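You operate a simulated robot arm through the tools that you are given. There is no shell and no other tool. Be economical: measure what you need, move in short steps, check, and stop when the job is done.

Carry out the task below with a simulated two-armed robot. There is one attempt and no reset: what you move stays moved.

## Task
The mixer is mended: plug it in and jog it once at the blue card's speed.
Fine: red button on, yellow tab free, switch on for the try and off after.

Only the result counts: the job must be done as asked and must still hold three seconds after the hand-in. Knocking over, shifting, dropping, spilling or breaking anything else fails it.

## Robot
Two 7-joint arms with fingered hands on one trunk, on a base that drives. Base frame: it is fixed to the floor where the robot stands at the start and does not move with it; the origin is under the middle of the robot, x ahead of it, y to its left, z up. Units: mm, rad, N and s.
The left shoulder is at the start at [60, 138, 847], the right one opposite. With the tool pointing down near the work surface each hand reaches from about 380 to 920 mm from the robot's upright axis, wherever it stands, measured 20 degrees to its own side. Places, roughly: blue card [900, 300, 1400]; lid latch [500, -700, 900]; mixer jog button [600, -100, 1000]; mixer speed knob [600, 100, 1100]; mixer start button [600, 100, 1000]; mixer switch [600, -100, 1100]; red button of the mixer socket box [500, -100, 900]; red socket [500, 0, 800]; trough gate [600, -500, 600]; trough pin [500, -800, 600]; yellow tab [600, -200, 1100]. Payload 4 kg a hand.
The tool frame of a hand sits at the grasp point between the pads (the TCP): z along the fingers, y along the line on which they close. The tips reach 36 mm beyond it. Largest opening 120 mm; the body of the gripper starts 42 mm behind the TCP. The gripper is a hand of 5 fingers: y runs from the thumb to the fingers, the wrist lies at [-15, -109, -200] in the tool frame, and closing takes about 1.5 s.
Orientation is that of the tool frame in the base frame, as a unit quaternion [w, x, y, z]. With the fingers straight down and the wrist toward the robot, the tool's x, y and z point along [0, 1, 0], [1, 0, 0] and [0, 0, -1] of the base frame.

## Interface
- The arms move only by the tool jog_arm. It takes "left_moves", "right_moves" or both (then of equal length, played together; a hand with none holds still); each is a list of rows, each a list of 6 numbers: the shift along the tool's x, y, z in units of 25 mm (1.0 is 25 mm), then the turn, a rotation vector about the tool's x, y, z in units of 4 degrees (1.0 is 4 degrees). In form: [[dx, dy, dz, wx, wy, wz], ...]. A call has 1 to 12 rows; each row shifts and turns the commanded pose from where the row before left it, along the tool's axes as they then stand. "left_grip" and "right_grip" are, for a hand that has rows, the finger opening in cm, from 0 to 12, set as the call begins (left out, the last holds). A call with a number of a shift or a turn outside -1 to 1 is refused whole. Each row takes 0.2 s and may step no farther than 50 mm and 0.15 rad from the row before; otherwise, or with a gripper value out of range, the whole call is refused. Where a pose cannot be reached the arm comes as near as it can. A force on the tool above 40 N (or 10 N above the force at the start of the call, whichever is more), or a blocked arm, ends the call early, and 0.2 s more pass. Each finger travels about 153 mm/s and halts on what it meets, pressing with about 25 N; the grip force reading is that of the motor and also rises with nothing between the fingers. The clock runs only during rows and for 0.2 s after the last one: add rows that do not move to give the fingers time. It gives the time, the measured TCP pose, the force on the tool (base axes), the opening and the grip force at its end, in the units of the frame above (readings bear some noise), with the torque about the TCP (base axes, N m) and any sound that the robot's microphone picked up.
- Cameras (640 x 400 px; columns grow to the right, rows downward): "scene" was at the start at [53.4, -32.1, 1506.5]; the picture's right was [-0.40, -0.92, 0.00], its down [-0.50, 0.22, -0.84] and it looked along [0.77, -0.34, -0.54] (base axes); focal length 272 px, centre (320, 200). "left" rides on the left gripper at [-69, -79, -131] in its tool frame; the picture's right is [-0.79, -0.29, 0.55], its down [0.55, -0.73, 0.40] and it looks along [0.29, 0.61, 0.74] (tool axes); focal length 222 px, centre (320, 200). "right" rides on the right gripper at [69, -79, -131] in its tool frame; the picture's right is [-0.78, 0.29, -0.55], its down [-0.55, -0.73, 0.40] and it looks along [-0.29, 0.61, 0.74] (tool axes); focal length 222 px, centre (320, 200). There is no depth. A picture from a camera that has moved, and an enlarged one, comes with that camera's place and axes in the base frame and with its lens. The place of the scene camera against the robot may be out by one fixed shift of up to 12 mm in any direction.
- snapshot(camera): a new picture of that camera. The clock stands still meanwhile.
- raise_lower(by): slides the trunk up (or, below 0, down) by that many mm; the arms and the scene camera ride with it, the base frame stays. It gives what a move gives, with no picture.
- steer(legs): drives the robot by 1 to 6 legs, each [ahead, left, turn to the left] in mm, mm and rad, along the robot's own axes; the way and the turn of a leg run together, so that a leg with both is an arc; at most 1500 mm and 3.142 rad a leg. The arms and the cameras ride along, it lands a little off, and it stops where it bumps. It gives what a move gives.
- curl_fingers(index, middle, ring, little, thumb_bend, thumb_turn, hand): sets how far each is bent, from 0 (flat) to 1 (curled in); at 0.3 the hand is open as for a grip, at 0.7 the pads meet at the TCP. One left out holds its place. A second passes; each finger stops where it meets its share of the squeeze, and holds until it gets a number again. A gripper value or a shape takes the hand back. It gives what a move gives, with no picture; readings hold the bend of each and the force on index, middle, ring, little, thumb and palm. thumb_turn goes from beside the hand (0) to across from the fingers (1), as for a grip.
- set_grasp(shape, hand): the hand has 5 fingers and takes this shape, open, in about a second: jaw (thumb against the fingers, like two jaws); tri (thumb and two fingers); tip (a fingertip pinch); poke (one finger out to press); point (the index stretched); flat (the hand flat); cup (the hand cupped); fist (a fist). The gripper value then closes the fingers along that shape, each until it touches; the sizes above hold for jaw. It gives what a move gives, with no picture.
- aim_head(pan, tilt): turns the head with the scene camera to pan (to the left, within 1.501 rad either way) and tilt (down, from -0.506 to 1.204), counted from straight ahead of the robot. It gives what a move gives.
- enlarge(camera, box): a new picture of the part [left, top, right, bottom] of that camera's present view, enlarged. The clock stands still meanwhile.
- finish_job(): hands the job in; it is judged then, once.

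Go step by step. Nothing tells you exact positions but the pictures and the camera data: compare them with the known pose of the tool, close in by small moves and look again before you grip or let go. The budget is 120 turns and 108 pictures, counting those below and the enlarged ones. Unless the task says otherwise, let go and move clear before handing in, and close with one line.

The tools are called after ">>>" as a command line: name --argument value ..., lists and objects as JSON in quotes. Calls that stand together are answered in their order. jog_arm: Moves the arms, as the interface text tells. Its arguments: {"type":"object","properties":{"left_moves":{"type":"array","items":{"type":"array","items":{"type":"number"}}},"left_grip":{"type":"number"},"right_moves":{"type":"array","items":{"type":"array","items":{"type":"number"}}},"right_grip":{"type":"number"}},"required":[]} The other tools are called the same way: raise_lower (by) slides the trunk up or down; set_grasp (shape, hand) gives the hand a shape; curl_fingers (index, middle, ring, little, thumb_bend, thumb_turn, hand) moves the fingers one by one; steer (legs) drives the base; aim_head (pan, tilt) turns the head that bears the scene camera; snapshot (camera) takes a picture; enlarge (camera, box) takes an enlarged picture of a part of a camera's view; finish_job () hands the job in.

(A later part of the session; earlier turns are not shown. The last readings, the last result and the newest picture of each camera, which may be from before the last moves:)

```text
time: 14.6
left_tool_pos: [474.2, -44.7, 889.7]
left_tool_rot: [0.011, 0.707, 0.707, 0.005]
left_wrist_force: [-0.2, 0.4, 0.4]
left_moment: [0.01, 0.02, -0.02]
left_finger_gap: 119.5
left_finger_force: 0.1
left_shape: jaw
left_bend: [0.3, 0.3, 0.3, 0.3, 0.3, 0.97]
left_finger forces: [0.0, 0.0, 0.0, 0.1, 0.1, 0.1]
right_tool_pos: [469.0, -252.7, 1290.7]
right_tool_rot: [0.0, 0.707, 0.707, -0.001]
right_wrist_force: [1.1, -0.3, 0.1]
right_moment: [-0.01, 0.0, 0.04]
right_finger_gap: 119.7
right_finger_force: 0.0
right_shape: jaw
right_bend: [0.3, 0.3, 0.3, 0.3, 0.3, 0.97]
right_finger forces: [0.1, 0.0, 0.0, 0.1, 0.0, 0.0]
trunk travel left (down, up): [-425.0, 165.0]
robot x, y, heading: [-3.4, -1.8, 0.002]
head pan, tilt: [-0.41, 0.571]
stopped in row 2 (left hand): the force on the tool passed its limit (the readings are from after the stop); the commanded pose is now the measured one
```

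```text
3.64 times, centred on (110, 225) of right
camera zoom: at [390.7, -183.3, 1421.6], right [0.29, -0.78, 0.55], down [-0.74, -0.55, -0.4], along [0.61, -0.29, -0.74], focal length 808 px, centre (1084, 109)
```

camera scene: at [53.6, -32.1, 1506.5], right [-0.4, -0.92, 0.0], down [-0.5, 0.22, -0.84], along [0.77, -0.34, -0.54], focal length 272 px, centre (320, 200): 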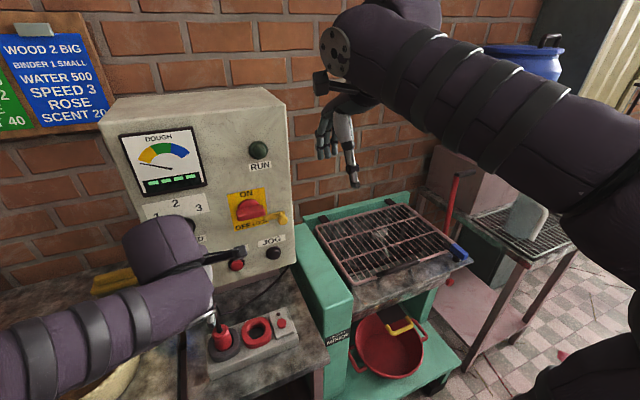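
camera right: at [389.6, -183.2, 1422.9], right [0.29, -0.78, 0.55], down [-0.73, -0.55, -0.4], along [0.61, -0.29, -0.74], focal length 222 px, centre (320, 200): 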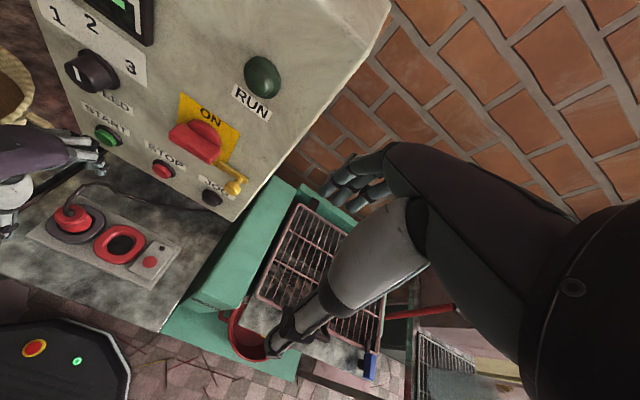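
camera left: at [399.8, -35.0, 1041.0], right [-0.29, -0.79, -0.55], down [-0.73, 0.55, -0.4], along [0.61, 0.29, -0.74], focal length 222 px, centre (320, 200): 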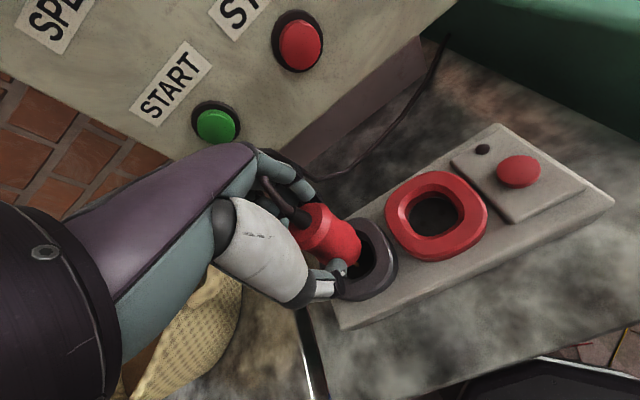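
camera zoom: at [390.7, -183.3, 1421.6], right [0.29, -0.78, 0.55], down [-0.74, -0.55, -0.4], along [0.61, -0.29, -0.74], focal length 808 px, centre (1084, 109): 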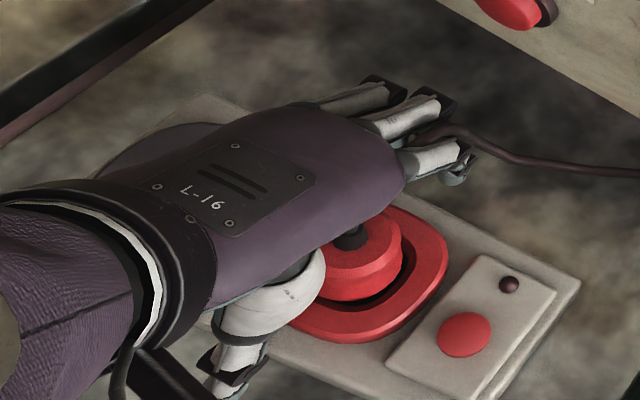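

>>> jog_arm --left_moves '[[0, 0, -0.4, 0, 0, 0], [0, 0, -0.8, 0, 0, 0], [0, 0, -1, 0, 0, 0], [0, 0, -1, 0, 0, 0], [0, 0, -1, 0, 0, 0]]'

>>> enlarge --camera "left" --box '[300, 180, 540, 330]'

>>> enlarge --camera "right" --box '[40, 170, 180, 280]'

```text
time: 15.8
left_tool_pos: [470.4, -46.0, 994.6]
left_tool_rot: [0.011, 0.708, 0.706, 0.005]
left_wrist_force: [-0.1, 0.3, -1.0]
left_moment: [0.0, -0.02, 0.0]
left_finger_gap: 119.8
left_finger_force: 0.1
left_shape: jaw
left_bend: [0.3, 0.3, 0.3, 0.3, 0.3, 0.97]
left_finger forces: [0.0, 0.0, 0.1, 0.0, 0.0, 0.0]
right_tool_pos: [466.5, -253.7, 1292.8]
right_tool_rot: [0.001, 0.707, 0.707, 0.0]
right_wrist_force: [0.0, -0.5, -0.2]
right_moment: [-0.01, 0.01, 0.02]
right_finger_gap: 119.8
right_finger_force: 0.0
right_shape: jaw
right_bend: [0.3, 0.3, 0.3, 0.3, 0.3, 0.97]
right_finger forces: [0.0, 0.0, 0.1, 0.1, 0.0, 0.0]
trunk travel left (down, up): [-425.0, 165.0]
robot x, y, heading: [2.9, -0.7, 0.001]
head pan, tilt: [-0.41, 0.571]
```

```text
2.67 times, centred on (420, 255) of left
camera zoom: at [388.4, -114.3, 1125.4], right [-0.28, -0.79, -0.55], down [-0.73, 0.55, -0.42], along [0.63, 0.28, -0.73], focal length 592 px, centre (53, 53)
```

zoom: 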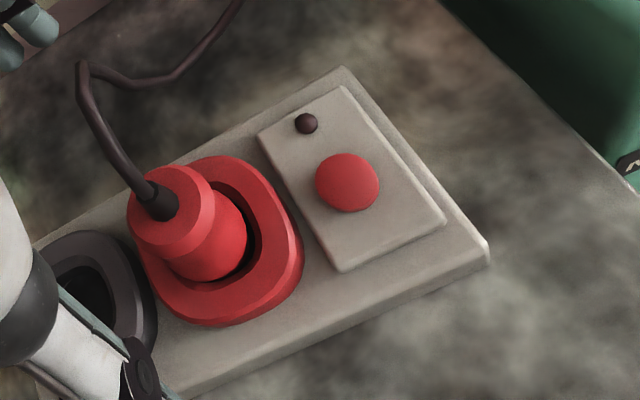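

```text
3.64 times, centred on (110, 225) of right
camera zoom: at [389.0, -183.1, 1423.0], right [0.29, -0.78, 0.55], down [-0.73, -0.55, -0.4], along [0.61, -0.29, -0.74], focal length 808 px, centre (1084, 109)
```

zoom: 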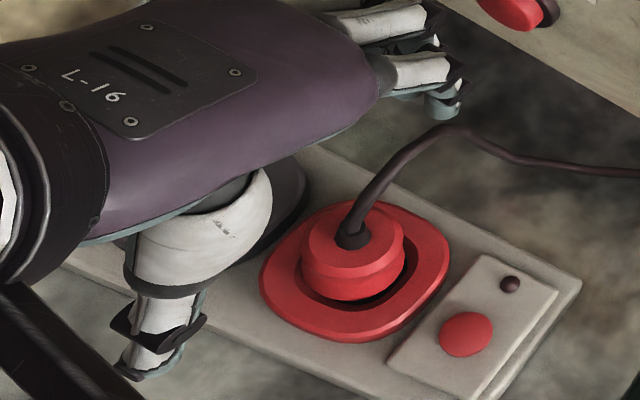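

The plug sits in the red socket at the same depth as before. Now I retract the left hand and shape the right hand for poking.

>>> jog_arm --left_moves '[[0, 0, -1, 0, 0, 0], [0, 0, -1, 0, 0, 0], [0.6, 0, -1, 0, 0, 0], [0.6, 0, -1, 0, 0, 0], [0.6, 0, -1, 0, 0, 0], [0.6, 0, -1, 0, 0, 0], [0.6, 0, -1, 0, 0, 0], [0.6, 0, -1, 0, 0, 0], [0.6, 0, -1, 0, 0, 0], [0.6, 0, -1, 0, 0, 0], [0.6, 0, -1, 0, 0, 0], [0.6, 0, -1, 0, 0, 0]]'

>>> set_grasp --hand "right" --shape "poke"

>>> snapshot --camera "right"

>>> snapshot --camera "left"

>>> snapshot --camera "scene"

```text
time: 18.4
left_tool_pos: [465.6, 110.2, 1294.5]
left_tool_rot: [0.01, 0.707, 0.707, 0.005]
left_wrist_force: [0.0, -0.8, -0.7]
left_moment: [0.04, 0.01, 0.03]
left_finger_gap: 120.0
left_finger_force: 0.0
left_shape: jaw
left_bend: [0.3, 0.3, 0.3, 0.3, 0.3, 0.97]
left_finger forces: [0.1, 0.1, 0.0, 0.1, 0.1, 0.1]
right_tool_pos: [469.0, -253.1, 1293.3]
right_tool_rot: [0.001, 0.707, 0.707, 0.0]
right_wrist_force: [0.5, 0.5, -0.1]
right_moment: [0.02, -0.01, -0.03]
right_finger_gap: 120.0
right_finger_force: 0.0
right_shape: jaw
right_bend: [0.3, 0.3, 0.3, 0.3, 0.3, 0.97]
right_finger forces: [0.0, 0.0, 0.0, 0.0, 0.0, 0.0]
trunk travel left (down, up): [-425.0, 165.0]
robot x, y, heading: [-1.0, -4.2, 0.002]
head pan, tilt: [-0.41, 0.571]
```

```text
time: 19.3
left_tool_pos: [464.9, 109.2, 1294.9]
left_tool_rot: [0.011, 0.706, 0.708, 0.005]
left_wrist_force: [0.2, -0.8, 0.2]
left_moment: [0.01, -0.05, 0.04]
left_finger_gap: 119.7
left_finger_force: 0.0
left_shape: jaw
left_bend: [0.3, 0.3, 0.3, 0.3, 0.3, 0.97]
left_finger forces: [0.0, 0.1, 0.1, 0.0, 0.0, 0.0]
right_tool_pos: [468.5, -253.6, 1293.2]
right_tool_rot: [0.0, 0.707, 0.707, 0.0]
right_wrist_force: [0.4, -0.3, 0.4]
right_moment: [0.0, 0.02, 0.0]
right_finger_gap: 0.0
right_finger_force: 0.1
right_shape: poke
right_bend: [0.7, 0.7, 0.99, 0.99, 1.0, 1.0]
right_finger forces: [0.0, 0.0, 0.0, 0.0, 0.0, 0.0]
trunk travel left (down, up): [-425.0, 165.0]
robot x, y, heading: [-0.2, -0.1, 0.003]
head pan, tilt: [-0.41, 0.571]
```

```text
66 pictures are left
camera right: at [389.3, -183.0, 1422.9], right [0.29, -0.78, 0.55], down [-0.73, -0.55, -0.4], along [0.61, -0.29, -0.74], focal length 222 px, centre (320, 200)
```

right: 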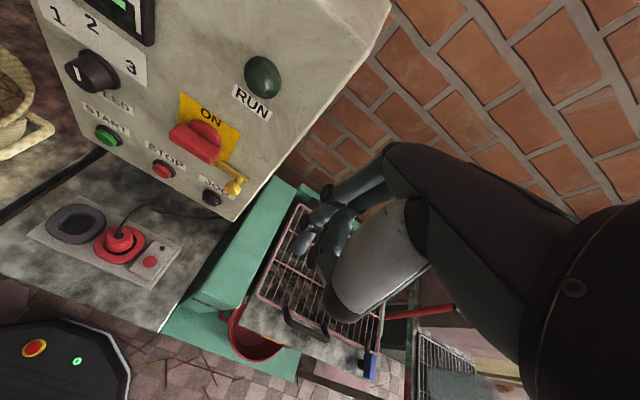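

```text
65 pictures are left
camera left: at [382.9, 41.0, 1424.0], right [-0.28, -0.79, -0.55], down [-0.73, 0.55, -0.42], along [0.63, 0.28, -0.72], focal length 222 px, centre (320, 200)
```

left: 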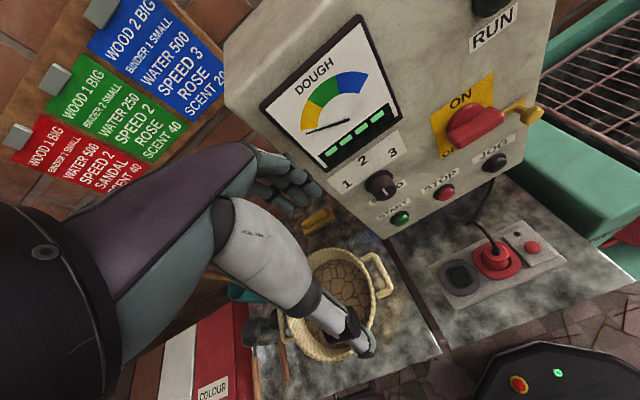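

```text
64 pictures are left
camera scene: at [53.2, -32.0, 1506.5], right [-0.4, -0.92, 0.0], down [-0.5, 0.22, -0.84], along [0.77, -0.34, -0.54], focal length 272 px, centre (320, 200)
```

scene: 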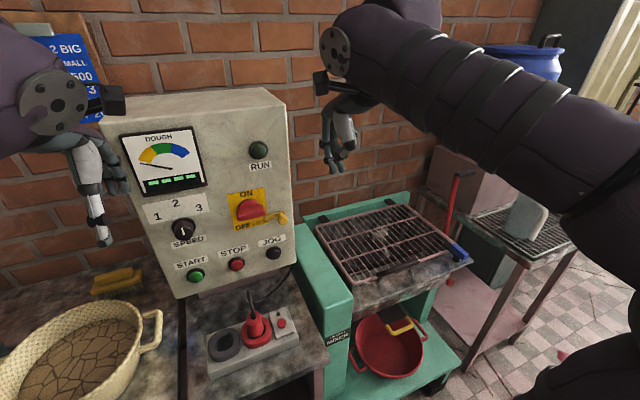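

>>> enlarge --camera "right" --box '[260, 140, 440, 330]'

>>> enlarge --camera "scene" --box '[290, 60, 400, 190]'

```text
2.11 times, centred on (350, 235) of right
camera zoom: at [389.3, -183.0, 1422.9], right [0.29, -0.78, 0.55], down [-0.73, -0.55, -0.4], along [0.61, -0.29, -0.74], focal length 468 px, centre (257, 126)
```

zoom: 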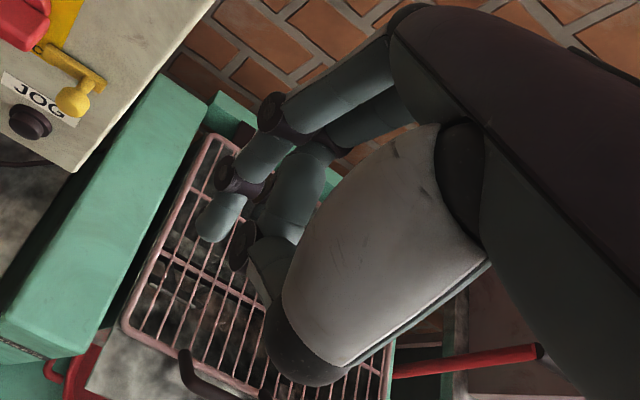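

```text
3.08 times, centred on (345, 125) of scene
camera zoom: at [53.2, -32.0, 1506.5], right [-0.4, -0.92, 0.0], down [-0.5, 0.22, -0.84], along [0.77, -0.34, -0.54], focal length 837 px, centre (243, 431)
```

zoom: 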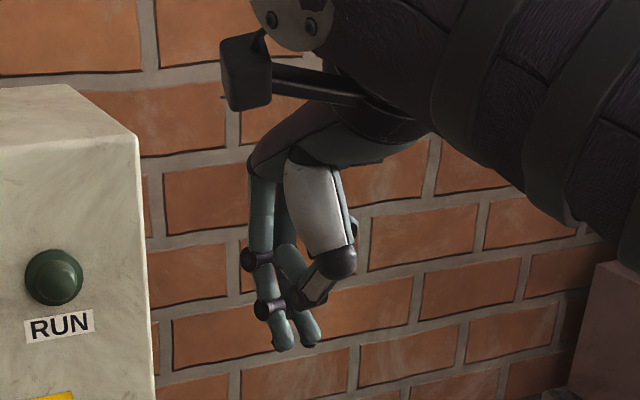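

In the poke shape the two fingertips lie about 36 mm past the TCP. I bring the right hand over the red button at about (475, -113, 838).

>>> jog_arm --right_moves '[[0.6, 0, 1, 0, 0, 0], [0.6, 0, 1, 0, 0, 0], [0.6, 0, 1, 0, 0, 0], [0.6, 0, 1, 0, 0, 0], [0.6, 0, 1, 0, 0, 0], [0.6, 0, 1, 0, 0, 0], [0.6, 0, 1, 0, 0, 0], [0.6, 0, 1, 0, 0, 0], [0.6, 0, 1, 0, 0, 0], [0.1, 0.1, 1, 0, 0, 0], [0, 0.1, 1, 0, 0, 0], [0, 0, 1, 0, 0, 0]]'

>>> jog_arm --right_moves '[[0, 0, 0.8, 0, 0, 0], [0, 0, 0.8, 0, 0, 0], [0, 0, 0, 0, 0, 0]]'

>>> snapshot --camera "right"

>>> enlarge --camera "left" --box '[400, 120, 620, 320]'

>>> enlarge --camera "scene" --box '[180, 260, 340, 370]'

```text
time: 21.9
left_tool_pos: [465.0, 108.7, 1294.6]
left_tool_rot: [0.012, 0.706, 0.708, 0.005]
left_wrist_force: [-0.1, 1.4, -0.5]
left_moment: [0.02, -0.01, -0.02]
left_finger_gap: 119.7
left_finger_force: 0.0
left_shape: jaw
left_bend: [0.3, 0.3, 0.3, 0.3, 0.3, 0.97]
left_finger forces: [0.0, 0.0, 0.1, 0.0, 0.0, 0.1]
right_tool_pos: [472.0, -113.6, 991.5]
right_tool_rot: [-0.001, 0.707, 0.707, -0.001]
right_wrist_force: [-0.2, -0.6, -0.2]
right_moment: [0.0, 0.02, 0.02]
right_finger_gap: 0.0
right_finger_force: 0.0
right_shape: poke
right_bend: [0.7, 0.7, 0.99, 0.99, 1.0, 1.0]
right_finger forces: [0.0, 0.0, 0.1, 0.0, 0.0, 0.0]
trunk travel left (down, up): [-425.0, 165.0]
robot x, y, heading: [-3.4, -0.8, 0.0]
head pan, tilt: [-0.41, 0.571]
```

```text
time: 22.7
left_tool_pos: [464.9, 109.3, 1295.6]
left_tool_rot: [0.012, 0.707, 0.708, 0.005]
left_wrist_force: [0.2, -0.2, -0.3]
left_moment: [-0.03, 0.01, 0.01]
left_finger_gap: 119.7
left_finger_force: 0.1
left_shape: jaw
left_bend: [0.3, 0.3, 0.3, 0.3, 0.3, 0.97]
left_finger forces: [0.1, 0.0, 0.0, 0.1, 0.0, 0.0]
right_tool_pos: [472.2, -116.0, 951.9]
right_tool_rot: [0.0, 0.707, 0.707, -0.001]
right_wrist_force: [-0.6, 0.6, -0.6]
right_moment: [0.01, 0.0, -0.01]
right_finger_gap: 0.0
right_finger_force: 0.0
right_shape: poke
right_bend: [0.7, 0.7, 0.99, 0.99, 1.0, 1.0]
right_finger forces: [0.0, 0.0, 0.0, 0.1, 0.0, 0.0]
trunk travel left (down, up): [-425.0, 165.0]
robot x, y, heading: [-1.1, -1.0, 0.001]
head pan, tilt: [-0.41, 0.571]
```

```text
61 pictures are left
camera right: at [393.0, -45.7, 1082.0], right [0.29, -0.79, 0.55], down [-0.73, -0.55, -0.4], along [0.61, -0.29, -0.74], focal length 222 px, centre (320, 200)
```

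right: 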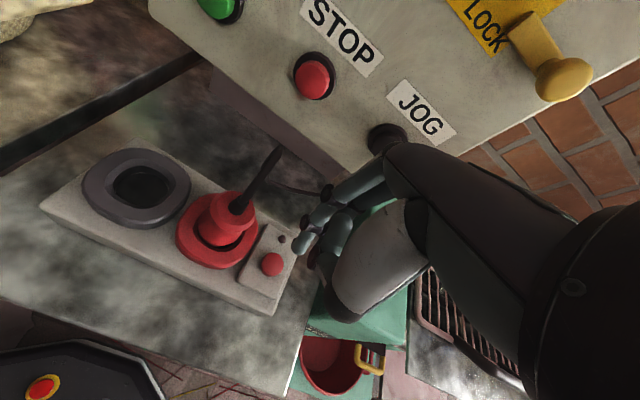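

```text
2.00 times, centred on (510, 220) of left
camera zoom: at [382.8, 41.1, 1424.2], right [-0.28, -0.79, -0.55], down [-0.73, 0.55, -0.42], along [0.63, 0.28, -0.72], focal length 444 px, centre (-60, 160)
```

zoom: 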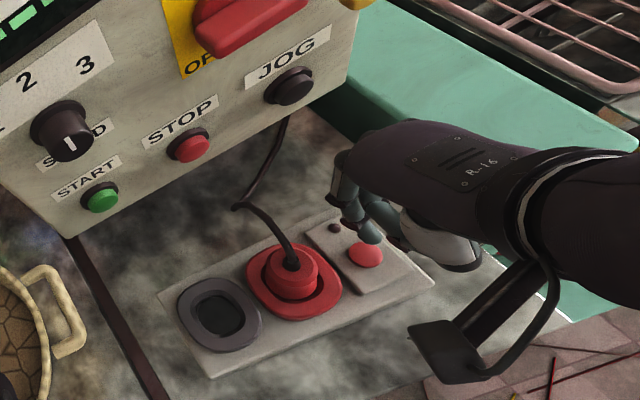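

```text
3.64 times, centred on (260, 315) of scene
camera zoom: at [53.1, -31.9, 1506.5], right [-0.4, -0.92, 0.0], down [-0.5, 0.22, -0.84], along [0.77, -0.34, -0.54], focal length 990 px, centre (538, -218)
```

zoom: 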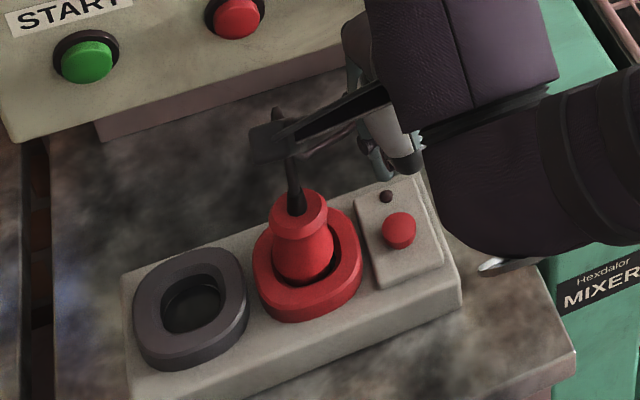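

>>> jog_arm --right_moves '[[-0.1, 0.16, 0.6, 0, 0, 0], [0, 0, 0.6, 0, 0, 0], [0, 0, 0.6, 0, 0, 0], [0, 0, 0.6, 0, 0, 0], [0, 0, 0, 0, 0, 0]]'

>>> enlarge --camera "right" --box '[200, 150, 400, 330]'

>>> enlarge --camera "left" --box '[480, 180, 620, 280]'

```text
time: 23.9
left_tool_pos: [465.2, 109.9, 1294.6]
left_tool_rot: [0.011, 0.707, 0.708, 0.005]
left_wrist_force: [-0.8, 0.3, 0.4]
left_moment: [-0.02, 0.01, -0.06]
left_finger_gap: 119.7
left_finger_force: 0.1
left_shape: jaw
left_bend: [0.3, 0.3, 0.3, 0.3, 0.3, 0.97]
left_finger forces: [0.0, 0.1, 0.0, 0.1, 0.0, 0.1]
right_tool_pos: [476.5, -110.4, 888.9]
right_tool_rot: [-0.015, 0.703, 0.711, -0.003]
right_wrist_force: [0.3, 1.5, 3.6]
right_moment: [0.08, -0.03, 0.0]
right_finger_gap: 0.0
right_finger_force: 0.1
right_shape: poke
right_bend: [0.7, 0.7, 0.99, 0.99, 1.0, 1.0]
right_finger forces: [3.7, 0.0, 0.0, 0.1, 0.1, 0.0]
right hand out of reach, approached as far as the arm can: row 3, 4
trunk travel left (down, up): [-425.0, 165.0]
robot x, y, heading: [5.5, -1.0, -0.001]
head pan, tilt: [-0.41, 0.571]
heard: click
```

```text
2.22 times, centred on (300, 240) of right
camera zoom: at [400.9, -43.8, 1023.1], right [0.31, -0.79, 0.52], down [-0.74, -0.55, -0.39], along [0.6, -0.26, -0.76], focal length 494 px, centre (364, 111)
```

zoom: 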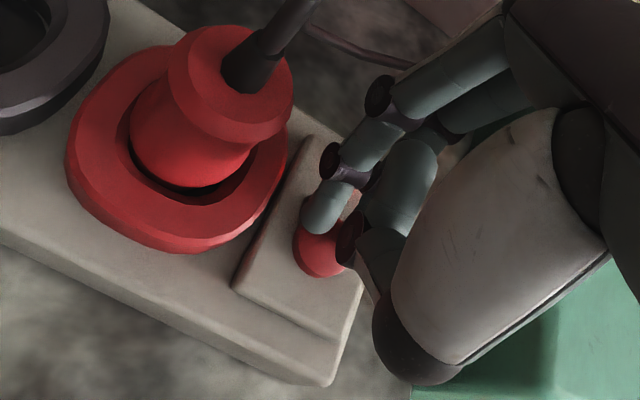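

```text
4.00 times, centred on (550, 230) of left
camera zoom: at [383.0, 41.0, 1424.1], right [-0.28, -0.79, -0.55], down [-0.73, 0.55, -0.42], along [0.63, 0.28, -0.72], focal length 888 px, centre (-600, 80)
```

zoom: 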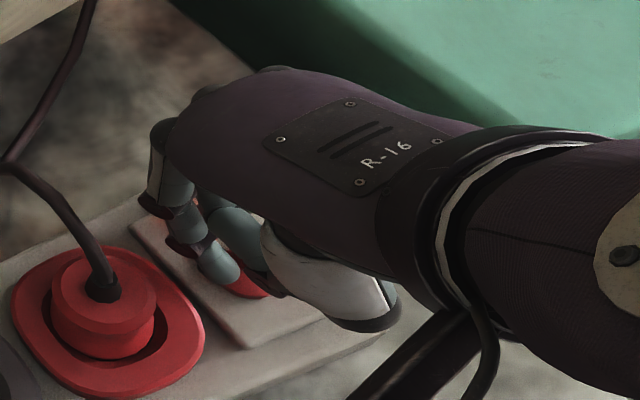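

A click was heard; I raise the hand and check the lamp.

>>> jog_arm --right_moves '[[0, 0, -1, 0, 0, 0], [0, 0, -1, 0, 0, 0], [0, 0, -1, 0, 0, 0], [0, 0, -1, 0, 0, 0]]'

>>> snapshot --camera "right"

>>> enlarge --camera "scene" --box '[120, 120, 340, 350]'

```text
time: 24.9
left_tool_pos: [465.0, 110.0, 1294.7]
left_tool_rot: [0.012, 0.707, 0.707, 0.005]
left_wrist_force: [0.4, -0.1, -0.3]
left_moment: [-0.02, -0.03, -0.02]
left_finger_gap: 119.7
left_finger_force: 0.0
left_shape: jaw
left_bend: [0.3, 0.3, 0.3, 0.3, 0.3, 0.97]
left_finger forces: [0.1, 0.0, 0.0, 0.0, 0.1, 0.1]
right_tool_pos: [475.8, -114.1, 973.7]
right_tool_rot: [0.001, 0.706, 0.708, 0.0]
right_wrist_force: [-0.2, 0.1, 0.3]
right_moment: [-0.01, -0.03, 0.01]
right_finger_gap: 0.2
right_finger_force: 0.1
right_shape: poke
right_bend: [0.7, 0.7, 0.99, 0.99, 1.0, 1.0]
right_finger forces: [0.1, 0.0, 0.0, 0.0, 0.0, 0.0]
right hand out of reach, approached as far as the arm can: row 1
trunk travel left (down, up): [-425.0, 165.0]
robot x, y, heading: [0.2, 0.0, 0.0]
head pan, tilt: [-0.41, 0.571]
```

```text
56 pictures are left
camera right: at [396.9, -44.4, 1104.7], right [0.29, -0.78, 0.55], down [-0.73, -0.55, -0.4], along [0.61, -0.29, -0.74], focal length 222 px, centre (320, 200)
```

right: 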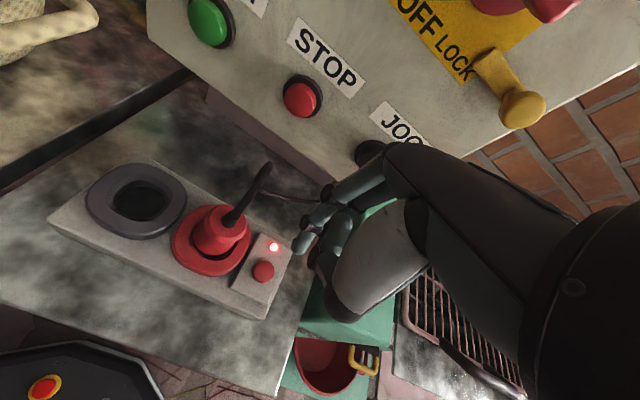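

```text
1.74 times, centred on (230, 235) of scene
camera zoom: at [53.0, -31.6, 1506.4], right [-0.4, -0.92, 0.0], down [-0.5, 0.22, -0.84], along [0.77, -0.34, -0.54], focal length 473 px, centre (476, 139)
```

zoom: 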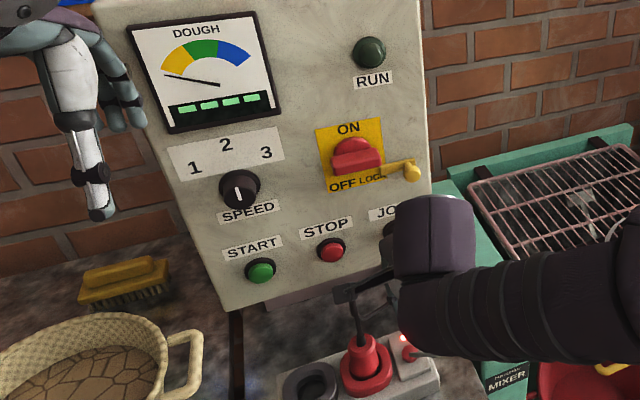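

The lamp is lit. I now raise the right hand and turn it to point forward at the panel, for the yellow tab.

>>> jog_arm --right_moves '[[-0.2, 0, -1, 0, 0, 0], [-0.2, 0, -1, 0, 0, 0], [-0.2, 0, -1, 0, 0, 0], [-0.2, 0, -1, 0, 0, 0], [-0.2, 0, -1, 0, 0, 0], [-0.2, 0, 0, -1, 0, 0], [0, 0, 0, -1, 0, 0], [0, 0, 0, -1, 0, 0], [0, 0, 0, -1, 0, 0], [0, 0, 0, -1, 0, 0], [0, 0, 0, -1, 0, 0], [0, 0, 0, -1, 0, 0]]'

>>> jog_arm --right_moves '[[0, 0, 0, -1, 0, 0], [0, 0, 0, -1, 0, 0], [0, 0, 0, -1, 0, 0], [0, 0, 0, -1, 0, 0], [0, 0, 0, -1, 0, 0], [0, 0, 0, -1, 0, 0], [0, 0, 0, -1, 0, 0], [0, 0, 0, -1, 0, 0], [0, 0, 0, -1, 0, 0], [0, 0, 0, -1, 0, 0], [0, 0, 0, -1, 0, 0], [0, 0, 0, -1, 0, 0]]'

>>> snapshot --camera "right"

>>> snapshot --camera "scene"

```text
time: 27.5
left_tool_pos: [465.5, 109.7, 1296.0]
left_tool_rot: [0.011, 0.707, 0.708, 0.005]
left_wrist_force: [0.7, 0.2, 0.1]
left_moment: [0.02, -0.01, 0.01]
left_finger_gap: 119.8
left_finger_force: 0.1
left_shape: jaw
left_bend: [0.3, 0.3, 0.3, 0.3, 0.3, 0.97]
left_finger forces: [0.0, 0.0, 0.0, 0.0, 0.0, 0.1]
right_tool_pos: [475.7, -144.1, 1099.9]
right_tool_rot: [0.173, 0.687, 0.685, 0.172]
right_wrist_force: [-0.4, -0.3, 0.0]
right_moment: [-0.02, -0.02, 0.03]
right_finger_gap: 0.0
right_finger_force: 0.1
right_shape: poke
right_bend: [0.7, 0.7, 0.99, 0.99, 1.0, 1.0]
right_finger forces: [0.0, 0.0, 0.0, 0.0, 0.0, 0.0]
trunk travel left (down, up): [-425.0, 165.0]
robot x, y, heading: [3.2, 3.9, -0.003]
head pan, tilt: [-0.41, 0.571]
```

```text
time: 30.1
left_tool_pos: [465.0, 111.8, 1295.2]
left_tool_rot: [0.013, 0.707, 0.707, 0.005]
left_wrist_force: [-0.4, 0.9, 0.0]
left_moment: [0.0, 0.01, 0.0]
left_finger_gap: 119.6
left_finger_force: 0.0
left_shape: jaw
left_bend: [0.3, 0.3, 0.3, 0.3, 0.3, 0.97]
left_finger forces: [0.0, 0.0, 0.0, 0.0, 0.0, 0.0]
right_tool_pos: [514.2, -125.5, 1127.9]
right_tool_rot: [0.411, 0.579, 0.573, 0.409]
right_wrist_force: [0.2, -0.3, 0.6]
right_moment: [0.02, 0.0, 0.02]
right_finger_gap: 0.1
right_finger_force: 0.0
right_shape: poke
right_bend: [0.7, 0.7, 0.99, 0.99, 1.0, 1.0]
right_finger forces: [0.1, 0.0, 0.0, 0.0, 0.1, 0.1]
right hand out of reach, approached as far as the arm can: row 2, 5, 6, 7, 8, 9, 10, 11, 12
trunk travel left (down, up): [-425.0, 165.0]
robot x, y, heading: [-5.3, -1.8, -0.002]
head pan, tilt: [-0.41, 0.571]
```

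```text
54 pictures are left
camera right: at [365.5, -53.7, 1095.6], right [-0.43, -0.78, 0.45], down [0.13, -0.55, -0.83], along [0.89, -0.3, 0.34], focal length 222 px, centre (320, 200)
```

right: 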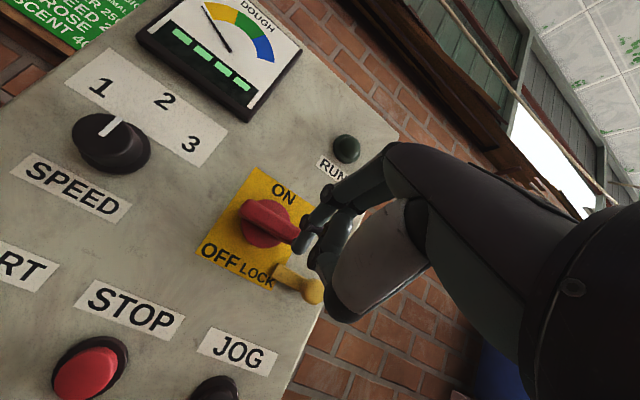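

```text
53 pictures are left
camera scene: at [52.9, -30.0, 1506.5], right [-0.4, -0.92, 0.0], down [-0.5, 0.21, -0.84], along [0.77, -0.34, -0.54], focal length 272 px, centre (320, 200)
```

scene: 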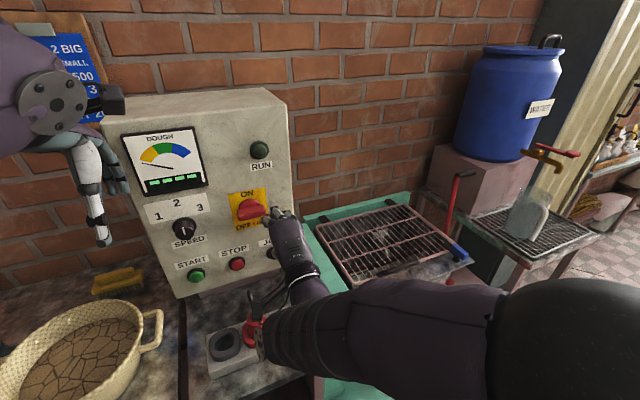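

The arm is too folded for a forward-pointing hand; I back the base 150 mm and look again.

>>> steer --legs '[[-150, 0, 0]]'

>>> jog_arm --right_moves '[[0, 0, 0, -1, 0, 0], [0, 0, 0, -1, 0, 0], [0, 0, 0, -1, 0, 0], [0, 0, 0, -1, 0, 0], [0, 0, 0, 0, 0, 0]]'

>>> snapshot --camera "scene"

```text
time: 31.4
left_tool_pos: [315.9, 110.1, 1295.7]
left_tool_rot: [0.011, 0.706, 0.708, 0.005]
left_wrist_force: [0.5, 0.4, 0.3]
left_moment: [0.01, -0.01, 0.0]
left_finger_gap: 119.6
left_finger_force: 0.0
left_shape: jaw
left_bend: [0.3, 0.3, 0.3, 0.3, 0.3, 0.97]
left_finger forces: [0.0, 0.0, 0.1, 0.1, 0.0, 0.0]
right_tool_pos: [364.5, -127.1, 1128.3]
right_tool_rot: [0.41, 0.58, 0.572, 0.41]
right_wrist_force: [0.1, -0.2, -0.6]
right_moment: [0.01, -0.02, 0.0]
right_finger_gap: 0.2
right_finger_force: 0.1
right_shape: poke
right_bend: [0.7, 0.7, 0.99, 0.99, 1.0, 1.0]
right_finger forces: [0.0, 0.0, 0.0, 0.0, 0.1, 0.0]
trunk travel left (down, up): [-425.0, 165.0]
robot x, y, heading: [-146.6, -0.2, 0.002]
head pan, tilt: [-0.41, 0.571]
```

```text
time: 32.6
left_tool_pos: [317.3, 110.7, 1294.5]
left_tool_rot: [0.01, 0.707, 0.708, 0.005]
left_wrist_force: [0.2, -0.3, 0.0]
left_moment: [0.05, 0.01, -0.03]
left_finger_gap: 119.6
left_finger_force: 0.1
left_shape: jaw
left_bend: [0.3, 0.3, 0.3, 0.3, 0.3, 0.97]
left_finger forces: [0.0, 0.1, 0.0, 0.0, 0.0, 0.0]
right_tool_pos: [365.0, -127.9, 1134.2]
right_tool_rot: [0.486, 0.516, 0.51, 0.486]
right_wrist_force: [-0.3, 0.6, -1.0]
right_moment: [-0.02, 0.01, 0.0]
right_finger_gap: 0.0
right_finger_force: 0.1
right_shape: poke
right_bend: [0.7, 0.7, 0.99, 0.99, 1.0, 1.0]
right_finger forces: [0.2, 0.0, 0.0, 0.0, 0.0, 0.0]
right hand out of reach, approached as far as the arm can: row 1
trunk travel left (down, up): [-425.0, 165.0]
robot x, y, heading: [-150.4, -4.5, 0.006]
head pan, tilt: [-0.41, 0.571]
```

```text
52 pictures are left
camera scene: at [-95.8, -31.9, 1506.5], right [-0.4, -0.92, 0.0], down [-0.5, 0.21, -0.84], along [0.77, -0.33, -0.54], focal length 272 px, centre (320, 200)
```

scene: 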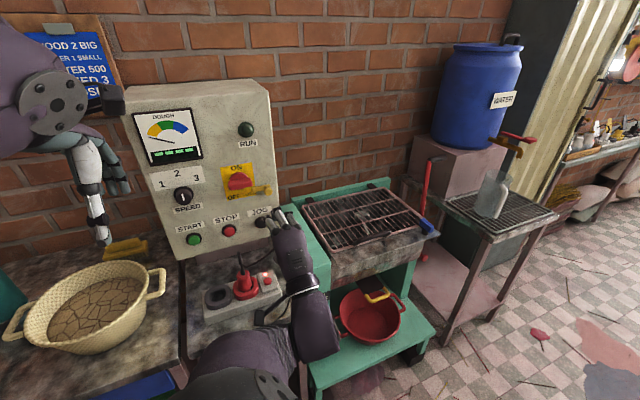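

I switch the right hand to the pointing shape and check where the fingertip is.

>>> set_grasp --hand "right" --shape "point"

>>> jog_arm --right_moves '[[0, 0, 0, -0.8, 0, 0], [0, 0, 0.8, 0, 0, 0], [0, 0, 0.8, 0, 0, 0], [0, -0.4, 0.8, 0, 0, 0], [0, -0.4, 0.8, 0, 0, 0], [0, -0.4, 0.8, 0, 0, 0], [0, 0, 0, 0, 0, 0]]'

>>> snapshot --camera "right"

>>> enlarge --camera "scene" --box '[150, 120, 330, 280]'

```text
time: 33.5
left_tool_pos: [315.7, 110.4, 1295.4]
left_tool_rot: [0.011, 0.706, 0.708, 0.005]
left_wrist_force: [-1.2, -0.3, -0.8]
left_moment: [-0.01, 0.04, 0.02]
left_finger_gap: 119.6
left_finger_force: 0.0
left_shape: jaw
left_bend: [0.3, 0.3, 0.3, 0.3, 0.3, 0.97]
left_finger forces: [0.0, 0.0, 0.0, 0.1, 0.0, 0.0]
right_tool_pos: [364.7, -127.0, 1134.4]
right_tool_rot: [0.486, 0.516, 0.51, 0.487]
right_wrist_force: [0.6, 0.2, -0.7]
right_moment: [-0.02, 0.0, 0.01]
right_finger_gap: 114.2
right_finger_force: 0.0
right_shape: point
right_bend: [0.31, 1.0, 1.0, 1.0, 0.99, 0.88]
right_finger forces: [0.0, 0.0, 0.0, 0.0, 0.0, 0.1]
trunk travel left (down, up): [-425.0, 165.0]
robot x, y, heading: [-148.6, 3.1, -0.0]
head pan, tilt: [-0.41, 0.571]
```

```text
time: 35.1
left_tool_pos: [316.6, 110.6, 1295.6]
left_tool_rot: [0.011, 0.706, 0.709, 0.006]
left_wrist_force: [0.5, -0.3, -0.4]
left_moment: [0.01, 0.03, -0.01]
left_finger_gap: 119.8
left_finger_force: 0.1
left_shape: jaw
left_bend: [0.3, 0.3, 0.3, 0.3, 0.3, 0.97]
left_finger forces: [0.1, 0.0, 0.0, 0.0, 0.0, 0.0]
right_tool_pos: [463.5, -127.4, 1103.9]
right_tool_rot: [0.501, 0.502, 0.497, 0.5]
right_wrist_force: [0.0, -1.2, 0.1]
right_moment: [-0.04, -0.01, -0.01]
right_finger_gap: 114.2
right_finger_force: 0.1
right_shape: point
right_bend: [0.31, 1.0, 1.0, 1.0, 0.99, 0.88]
right_finger forces: [0.1, 0.0, 0.0, 0.0, 0.0, 0.0]
trunk travel left (down, up): [-425.0, 165.0]
robot x, y, heading: [-148.1, -0.4, 0.007]
head pan, tilt: [-0.41, 0.571]
```

```text
51 pictures are left
camera right: at [334.0, -55.9, 1023.6], right [-0.55, -0.78, 0.29], down [0.39, -0.55, -0.74], along [0.73, -0.3, 0.61], focal length 222 px, centre (320, 200)
```

right: 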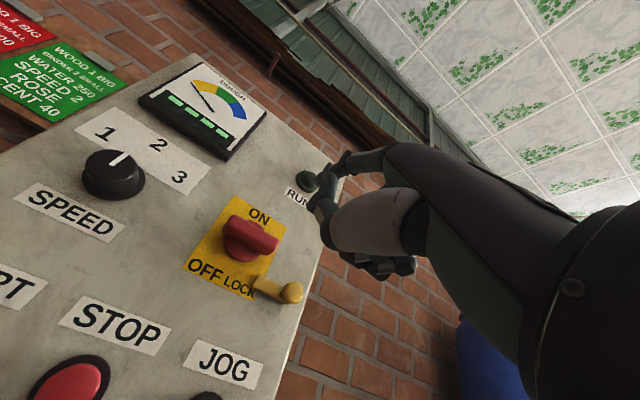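

```text
2.50 times, centred on (240, 200) of scene
camera zoom: at [-95.8, -31.9, 1506.5], right [-0.4, -0.92, 0.0], down [-0.5, 0.21, -0.84], along [0.77, -0.33, -0.54], focal length 680 px, centre (520, 200)
```

zoom: 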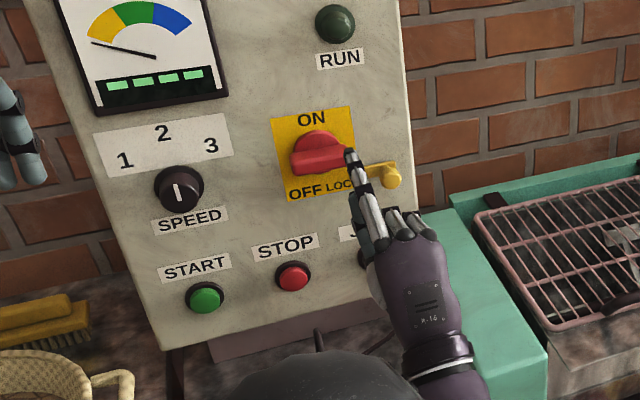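

>>> enlarge --camera "right" --box '[280, 120, 440, 300]'

>>> enlarge --camera "scene" --box '[210, 150, 290, 230]'

>>> snapshot --camera "left"

```text
2.22 times, centred on (360, 210) of right
camera zoom: at [334.0, -55.9, 1023.6], right [-0.55, -0.78, 0.29], down [0.39, -0.55, -0.74], along [0.73, -0.3, 0.61], focal length 494 px, centre (231, 178)
```

zoom: 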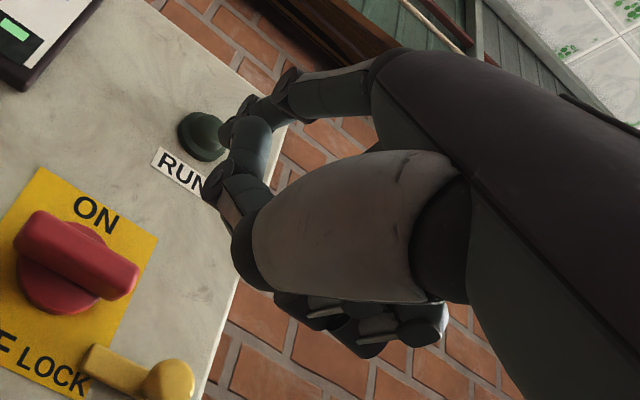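

```text
5.00 times, centred on (250, 190) of scene
camera zoom: at [-95.8, -31.9, 1506.5], right [-0.4, -0.92, 0.0], down [-0.5, 0.21, -0.84], along [0.77, -0.33, -0.54], focal length 1361 px, centre (670, 250)
```

zoom: 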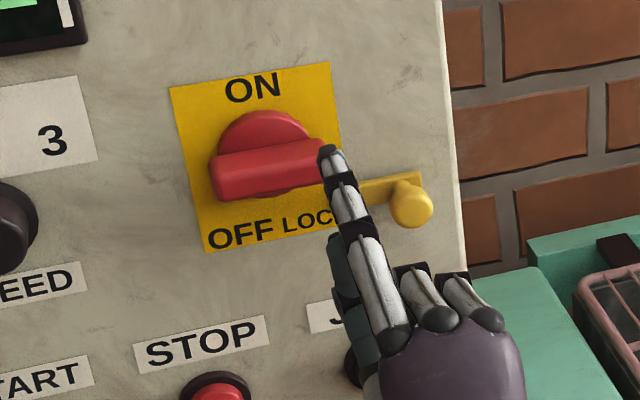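

```text
47 pictures are left
camera left: at [233.6, 41.8, 1424.3], right [-0.28, -0.79, -0.55], down [-0.73, 0.54, -0.42], along [0.63, 0.28, -0.72], focal length 222 px, centre (320, 200)
```

left: 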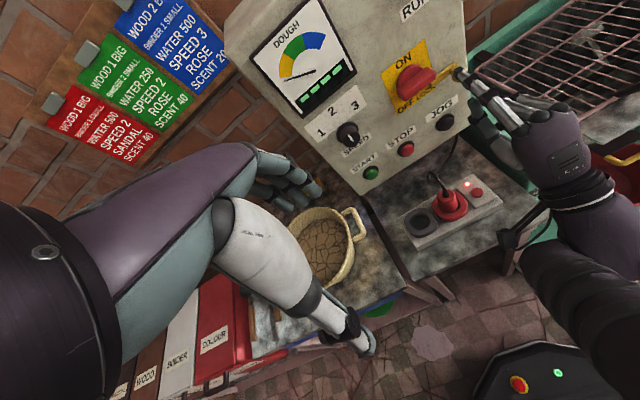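

The fingertip is about (482, -106, 1185). I bring it to just in front of the gap left of the yellow knob.

>>> jog_arm --right_moves '[[-0.32, -0.9, 0, 0, 0, 0], [-0.32, -0.9, 0, 0, 0, 0], [-0.32, -0.9, 0, 0, 0, 0], [-0.32, -0.9, 0.5, 0, 0, 0], [0, 0, 0.8, 0, 0, 0], [0, 0, 0.7, 0, 0, 0], [0, 0, 0, 0, 0, 0]]'

>>> enlarge --camera "scene" --box '[210, 150, 290, 230]'

>>> enlarge --camera "left" --box '[380, 20, 560, 140]'

```text
time: 36.7
left_tool_pos: [315.6, 111.3, 1293.6]
left_tool_rot: [0.011, 0.706, 0.708, 0.005]
left_wrist_force: [-0.1, -0.1, -0.7]
left_moment: [-0.02, 0.03, 0.01]
left_finger_gap: 119.7
left_finger_force: 0.1
left_shape: jaw
left_bend: [0.3, 0.3, 0.3, 0.3, 0.3, 0.97]
left_finger forces: [0.0, 0.0, 0.1, 0.0, 0.1, 0.0]
right_tool_pos: [514.5, -161.8, 1014.0]
right_tool_rot: [0.5, 0.503, 0.496, 0.501]
right_wrist_force: [-0.3, -0.2, -0.1]
right_moment: [-0.01, 0.0, 0.0]
right_finger_gap: 114.3
right_finger_force: 0.1
right_shape: point
right_bend: [0.31, 1.0, 1.0, 1.0, 0.99, 0.88]
right_finger forces: [0.0, 0.0, 0.0, 0.0, 0.1, 0.0]
trunk travel left (down, up): [-425.0, 165.0]
robot x, y, heading: [-147.5, 0.7, -0.004]
head pan, tilt: [-0.41, 0.571]
```

```text
5.00 times, centred on (250, 190) of scene
camera zoom: at [-95.7, -31.9, 1506.5], right [-0.4, -0.92, 0.0], down [-0.5, 0.21, -0.84], along [0.77, -0.33, -0.54], focal length 1361 px, centre (670, 250)
```

zoom: 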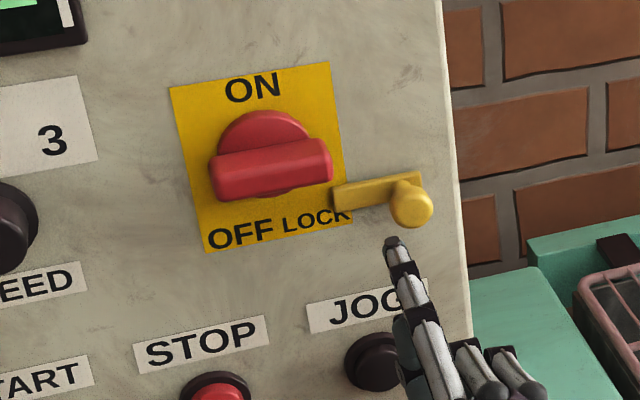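

```text
3.33 times, centred on (470, 80) of left
camera zoom: at [233.8, 41.8, 1424.3], right [-0.28, -0.79, -0.55], down [-0.73, 0.54, -0.42], along [0.63, 0.28, -0.72], focal length 740 px, centre (-180, 600)
```

zoom: 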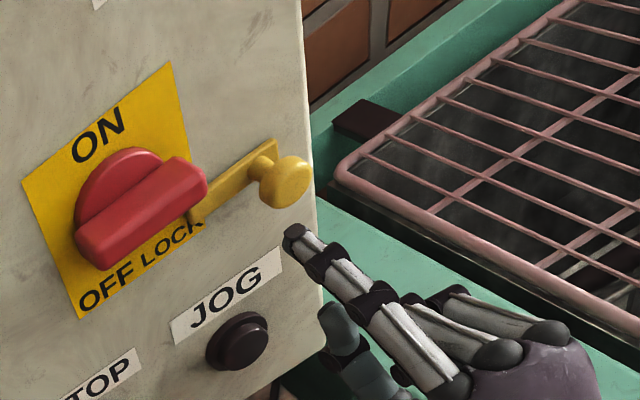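

Relative to the knob, the tip is 19 mm left and 34 mm short. I shift 8 mm left, go in 40 mm, then look.

>>> jog_arm --right_moves '[[0.32, 0, 0, 0, 0, 0], [0, 0, 0.5, 0, 0, 0], [0, 0, 0.5, 0, 0, 0], [0, 0, 0.6, 0, 0, 0], [0, 0, 0, 0, 0, 0]]'

>>> enlarge --camera "scene" --box '[210, 150, 290, 230]'

>>> enlarge --camera "left" --box '[380, 20, 560, 140]'

```text
time: 37.9
left_tool_pos: [316.0, 109.8, 1294.7]
left_tool_rot: [0.011, 0.706, 0.708, 0.005]
left_wrist_force: [0.2, -0.1, -0.5]
left_moment: [0.03, 0.01, 0.01]
left_finger_gap: 119.4
left_finger_force: 0.1
left_shape: jaw
left_bend: [0.3, 0.3, 0.3, 0.3, 0.3, 0.97]
left_finger forces: [0.1, 0.0, 0.1, 0.0, 0.0, 0.0]
right_tool_pos: [555.1, -152.8, 1013.4]
right_tool_rot: [0.501, 0.503, 0.496, 0.499]
right_wrist_force: [0.0, 0.9, 0.2]
right_moment: [-0.01, -0.01, 0.0]
right_finger_gap: 114.4
right_finger_force: 0.0
right_shape: point
right_bend: [0.31, 1.0, 1.0, 1.0, 0.99, 0.88]
right_finger forces: [0.1, 0.1, 0.0, 0.0, 0.0, 0.0]
trunk travel left (down, up): [-425.0, 165.0]
robot x, y, heading: [-151.6, 3.2, -0.0]
head pan, tilt: [-0.41, 0.571]
```

```text
5.00 times, centred on (250, 190) of scene
camera zoom: at [-95.7, -31.9, 1506.5], right [-0.4, -0.92, 0.0], down [-0.5, 0.21, -0.84], along [0.77, -0.33, -0.54], focal length 1361 px, centre (670, 250)
```

zoom: 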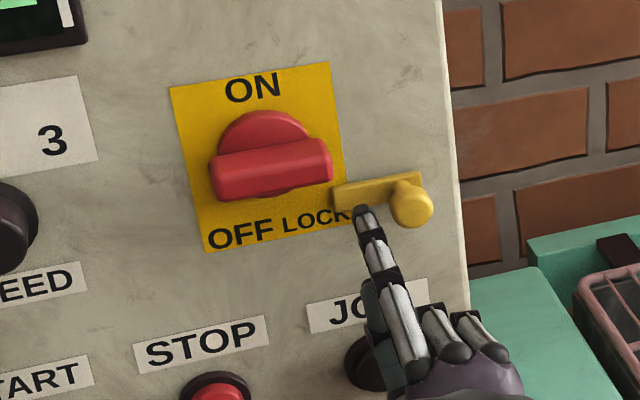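

```text
3.33 times, centred on (470, 80) of left
camera zoom: at [233.8, 41.8, 1424.3], right [-0.28, -0.79, -0.55], down [-0.73, 0.54, -0.42], along [0.63, 0.28, -0.72], focal length 740 px, centre (-180, 600)
```

zoom: 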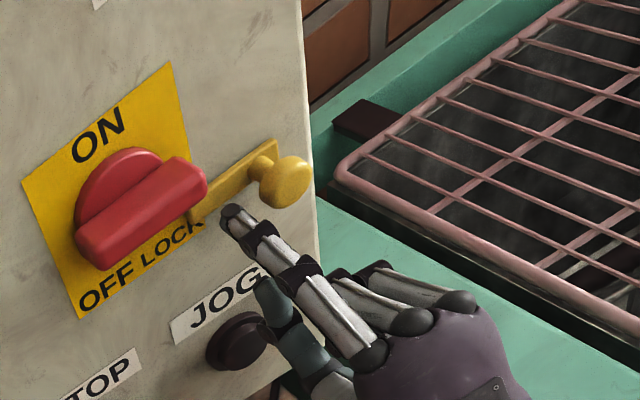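

The tip is level with the knob and 26 mm to its left; I go 5 mm deeper and push right.

>>> jog_arm --right_moves '[[0, 0, 0.2, 0, 0, 0], [-0.4, 0, 0, 0, 0, 0], [-0.4, 0, 0, 0, 0, 0], [-0.4, 0, 0, 0, 0, 0], [-0.4, 0, 0, 0, 0, 0], [0, 0, 0, 0, 0, 0]]'

>>> enlarge --camera "scene" --box '[210, 150, 290, 230]'

```text
time: 39.3
left_tool_pos: [316.0, 111.4, 1294.3]
left_tool_rot: [0.011, 0.705, 0.709, 0.005]
left_wrist_force: [0.3, -0.1, -0.7]
left_moment: [0.02, -0.01, 0.02]
left_finger_gap: 119.8
left_finger_force: 0.1
left_shape: jaw
left_bend: [0.3, 0.3, 0.3, 0.3, 0.3, 0.97]
left_finger forces: [0.0, 0.1, 0.0, 0.0, 0.0, 0.0]
right_tool_pos: [559.8, -190.7, 1013.7]
right_tool_rot: [0.501, 0.503, 0.496, 0.5]
right_wrist_force: [-0.8, 3.7, -1.4]
right_moment: [-0.32, -0.03, 0.07]
right_finger_gap: 0.1
right_finger_force: 0.0
right_shape: point
right_bend: [0.31, 1.0, 1.0, 1.0, 0.99, 0.88]
right_finger forces: [4.0, 0.0, 0.0, 0.0, 0.0, 0.0]
trunk travel left (down, up): [-425.0, 165.0]
robot x, y, heading: [-150.4, -0.7, -0.002]
head pan, tilt: [-0.41, 0.571]
```

```text
5.00 times, centred on (250, 190) of scene
camera zoom: at [-95.6, -31.5, 1506.5], right [-0.4, -0.92, 0.0], down [-0.5, 0.21, -0.84], along [0.77, -0.33, -0.54], focal length 1361 px, centre (670, 250)
```

zoom: 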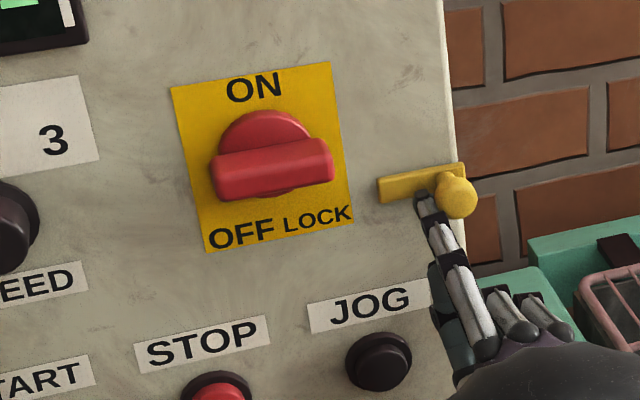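

The tab slides right and is clear of the switch; I push it a bit further to its end and back off.

>>> jog_arm --right_moves '[[-0.2, 0, 0, 0, 0, 0], [-0.2, 0, 0, 0, 0, 0], [0, 0, 0, 0, 0, 0]]'

>>> jog_arm --right_moves '[[0.3, 0, 0, 0, 0, 0], [0, 0, -0.8, 0, 0, 0], [0, 0, -0.8, 0, 0, 0], [0, 0, -0.8, 0, 0, 0], [0, 0, -0.8, 0, 0, 0]]'

>>> enlarge --camera "scene" --box '[150, 120, 290, 250]'

```text
time: 40.1
left_tool_pos: [316.1, 112.6, 1294.1]
left_tool_rot: [0.011, 0.706, 0.708, 0.004]
left_wrist_force: [0.3, 0.1, 0.3]
left_moment: [0.0, 0.02, -0.01]
left_finger_gap: 119.5
left_finger_force: 0.2
left_shape: jaw
left_bend: [0.3, 0.3, 0.3, 0.3, 0.3, 0.97]
left_finger forces: [0.1, 0.0, 0.0, 0.0, 0.0, 0.0]
right_tool_pos: [560.0, -200.8, 1014.0]
right_tool_rot: [0.5, 0.503, 0.497, 0.501]
right_wrist_force: [-0.4, 11.5, -2.9]
right_moment: [-0.86, 0.03, 0.26]
right_finger_gap: 0.1
right_finger_force: 0.0
right_shape: point
right_bend: [0.31, 1.0, 1.0, 1.0, 0.99, 0.88]
right_finger forces: [10.8, 0.0, 0.0, 0.0, 0.1, 0.0]
trunk travel left (down, up): [-425.0, 165.0]
robot x, y, heading: [-150.8, -2.4, 0.005]
head pan, tilt: [-0.41, 0.571]
```

```text
time: 41.3
left_tool_pos: [316.0, 109.3, 1294.7]
left_tool_rot: [0.011, 0.706, 0.708, 0.006]
left_wrist_force: [0.2, 0.3, 0.2]
left_moment: [0.0, -0.01, -0.04]
left_finger_gap: 119.6
left_finger_force: 0.1
left_shape: jaw
left_bend: [0.3, 0.3, 0.3, 0.3, 0.3, 0.97]
left_finger forces: [0.0, 0.1, 0.0, 0.0, 0.0, 0.0]
right_tool_pos: [479.1, -194.0, 1012.7]
right_tool_rot: [0.501, 0.503, 0.496, 0.5]
right_wrist_force: [0.0, -0.4, 0.1]
right_moment: [0.01, -0.02, -0.01]
right_finger_gap: 114.0
right_finger_force: 0.1
right_shape: point
right_bend: [0.31, 1.0, 1.0, 1.0, 0.99, 0.88]
right_finger forces: [0.0, 0.0, 0.0, 0.1, 0.0, 0.0]
trunk travel left (down, up): [-425.0, 165.0]
robot x, y, heading: [-145.6, 0.5, 0.001]
head pan, tilt: [-0.41, 0.571]
```

```text
3.08 times, centred on (220, 185) of scene
camera zoom: at [-95.9, -32.0, 1506.5], right [-0.4, -0.92, 0.0], down [-0.5, 0.21, -0.84], along [0.77, -0.33, -0.54], focal length 837 px, centre (628, 246)
```

zoom: 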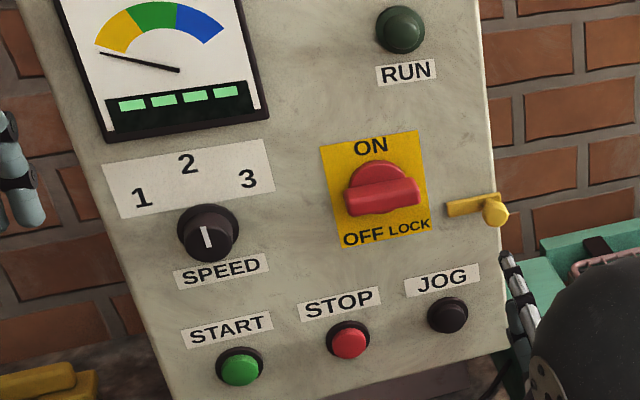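

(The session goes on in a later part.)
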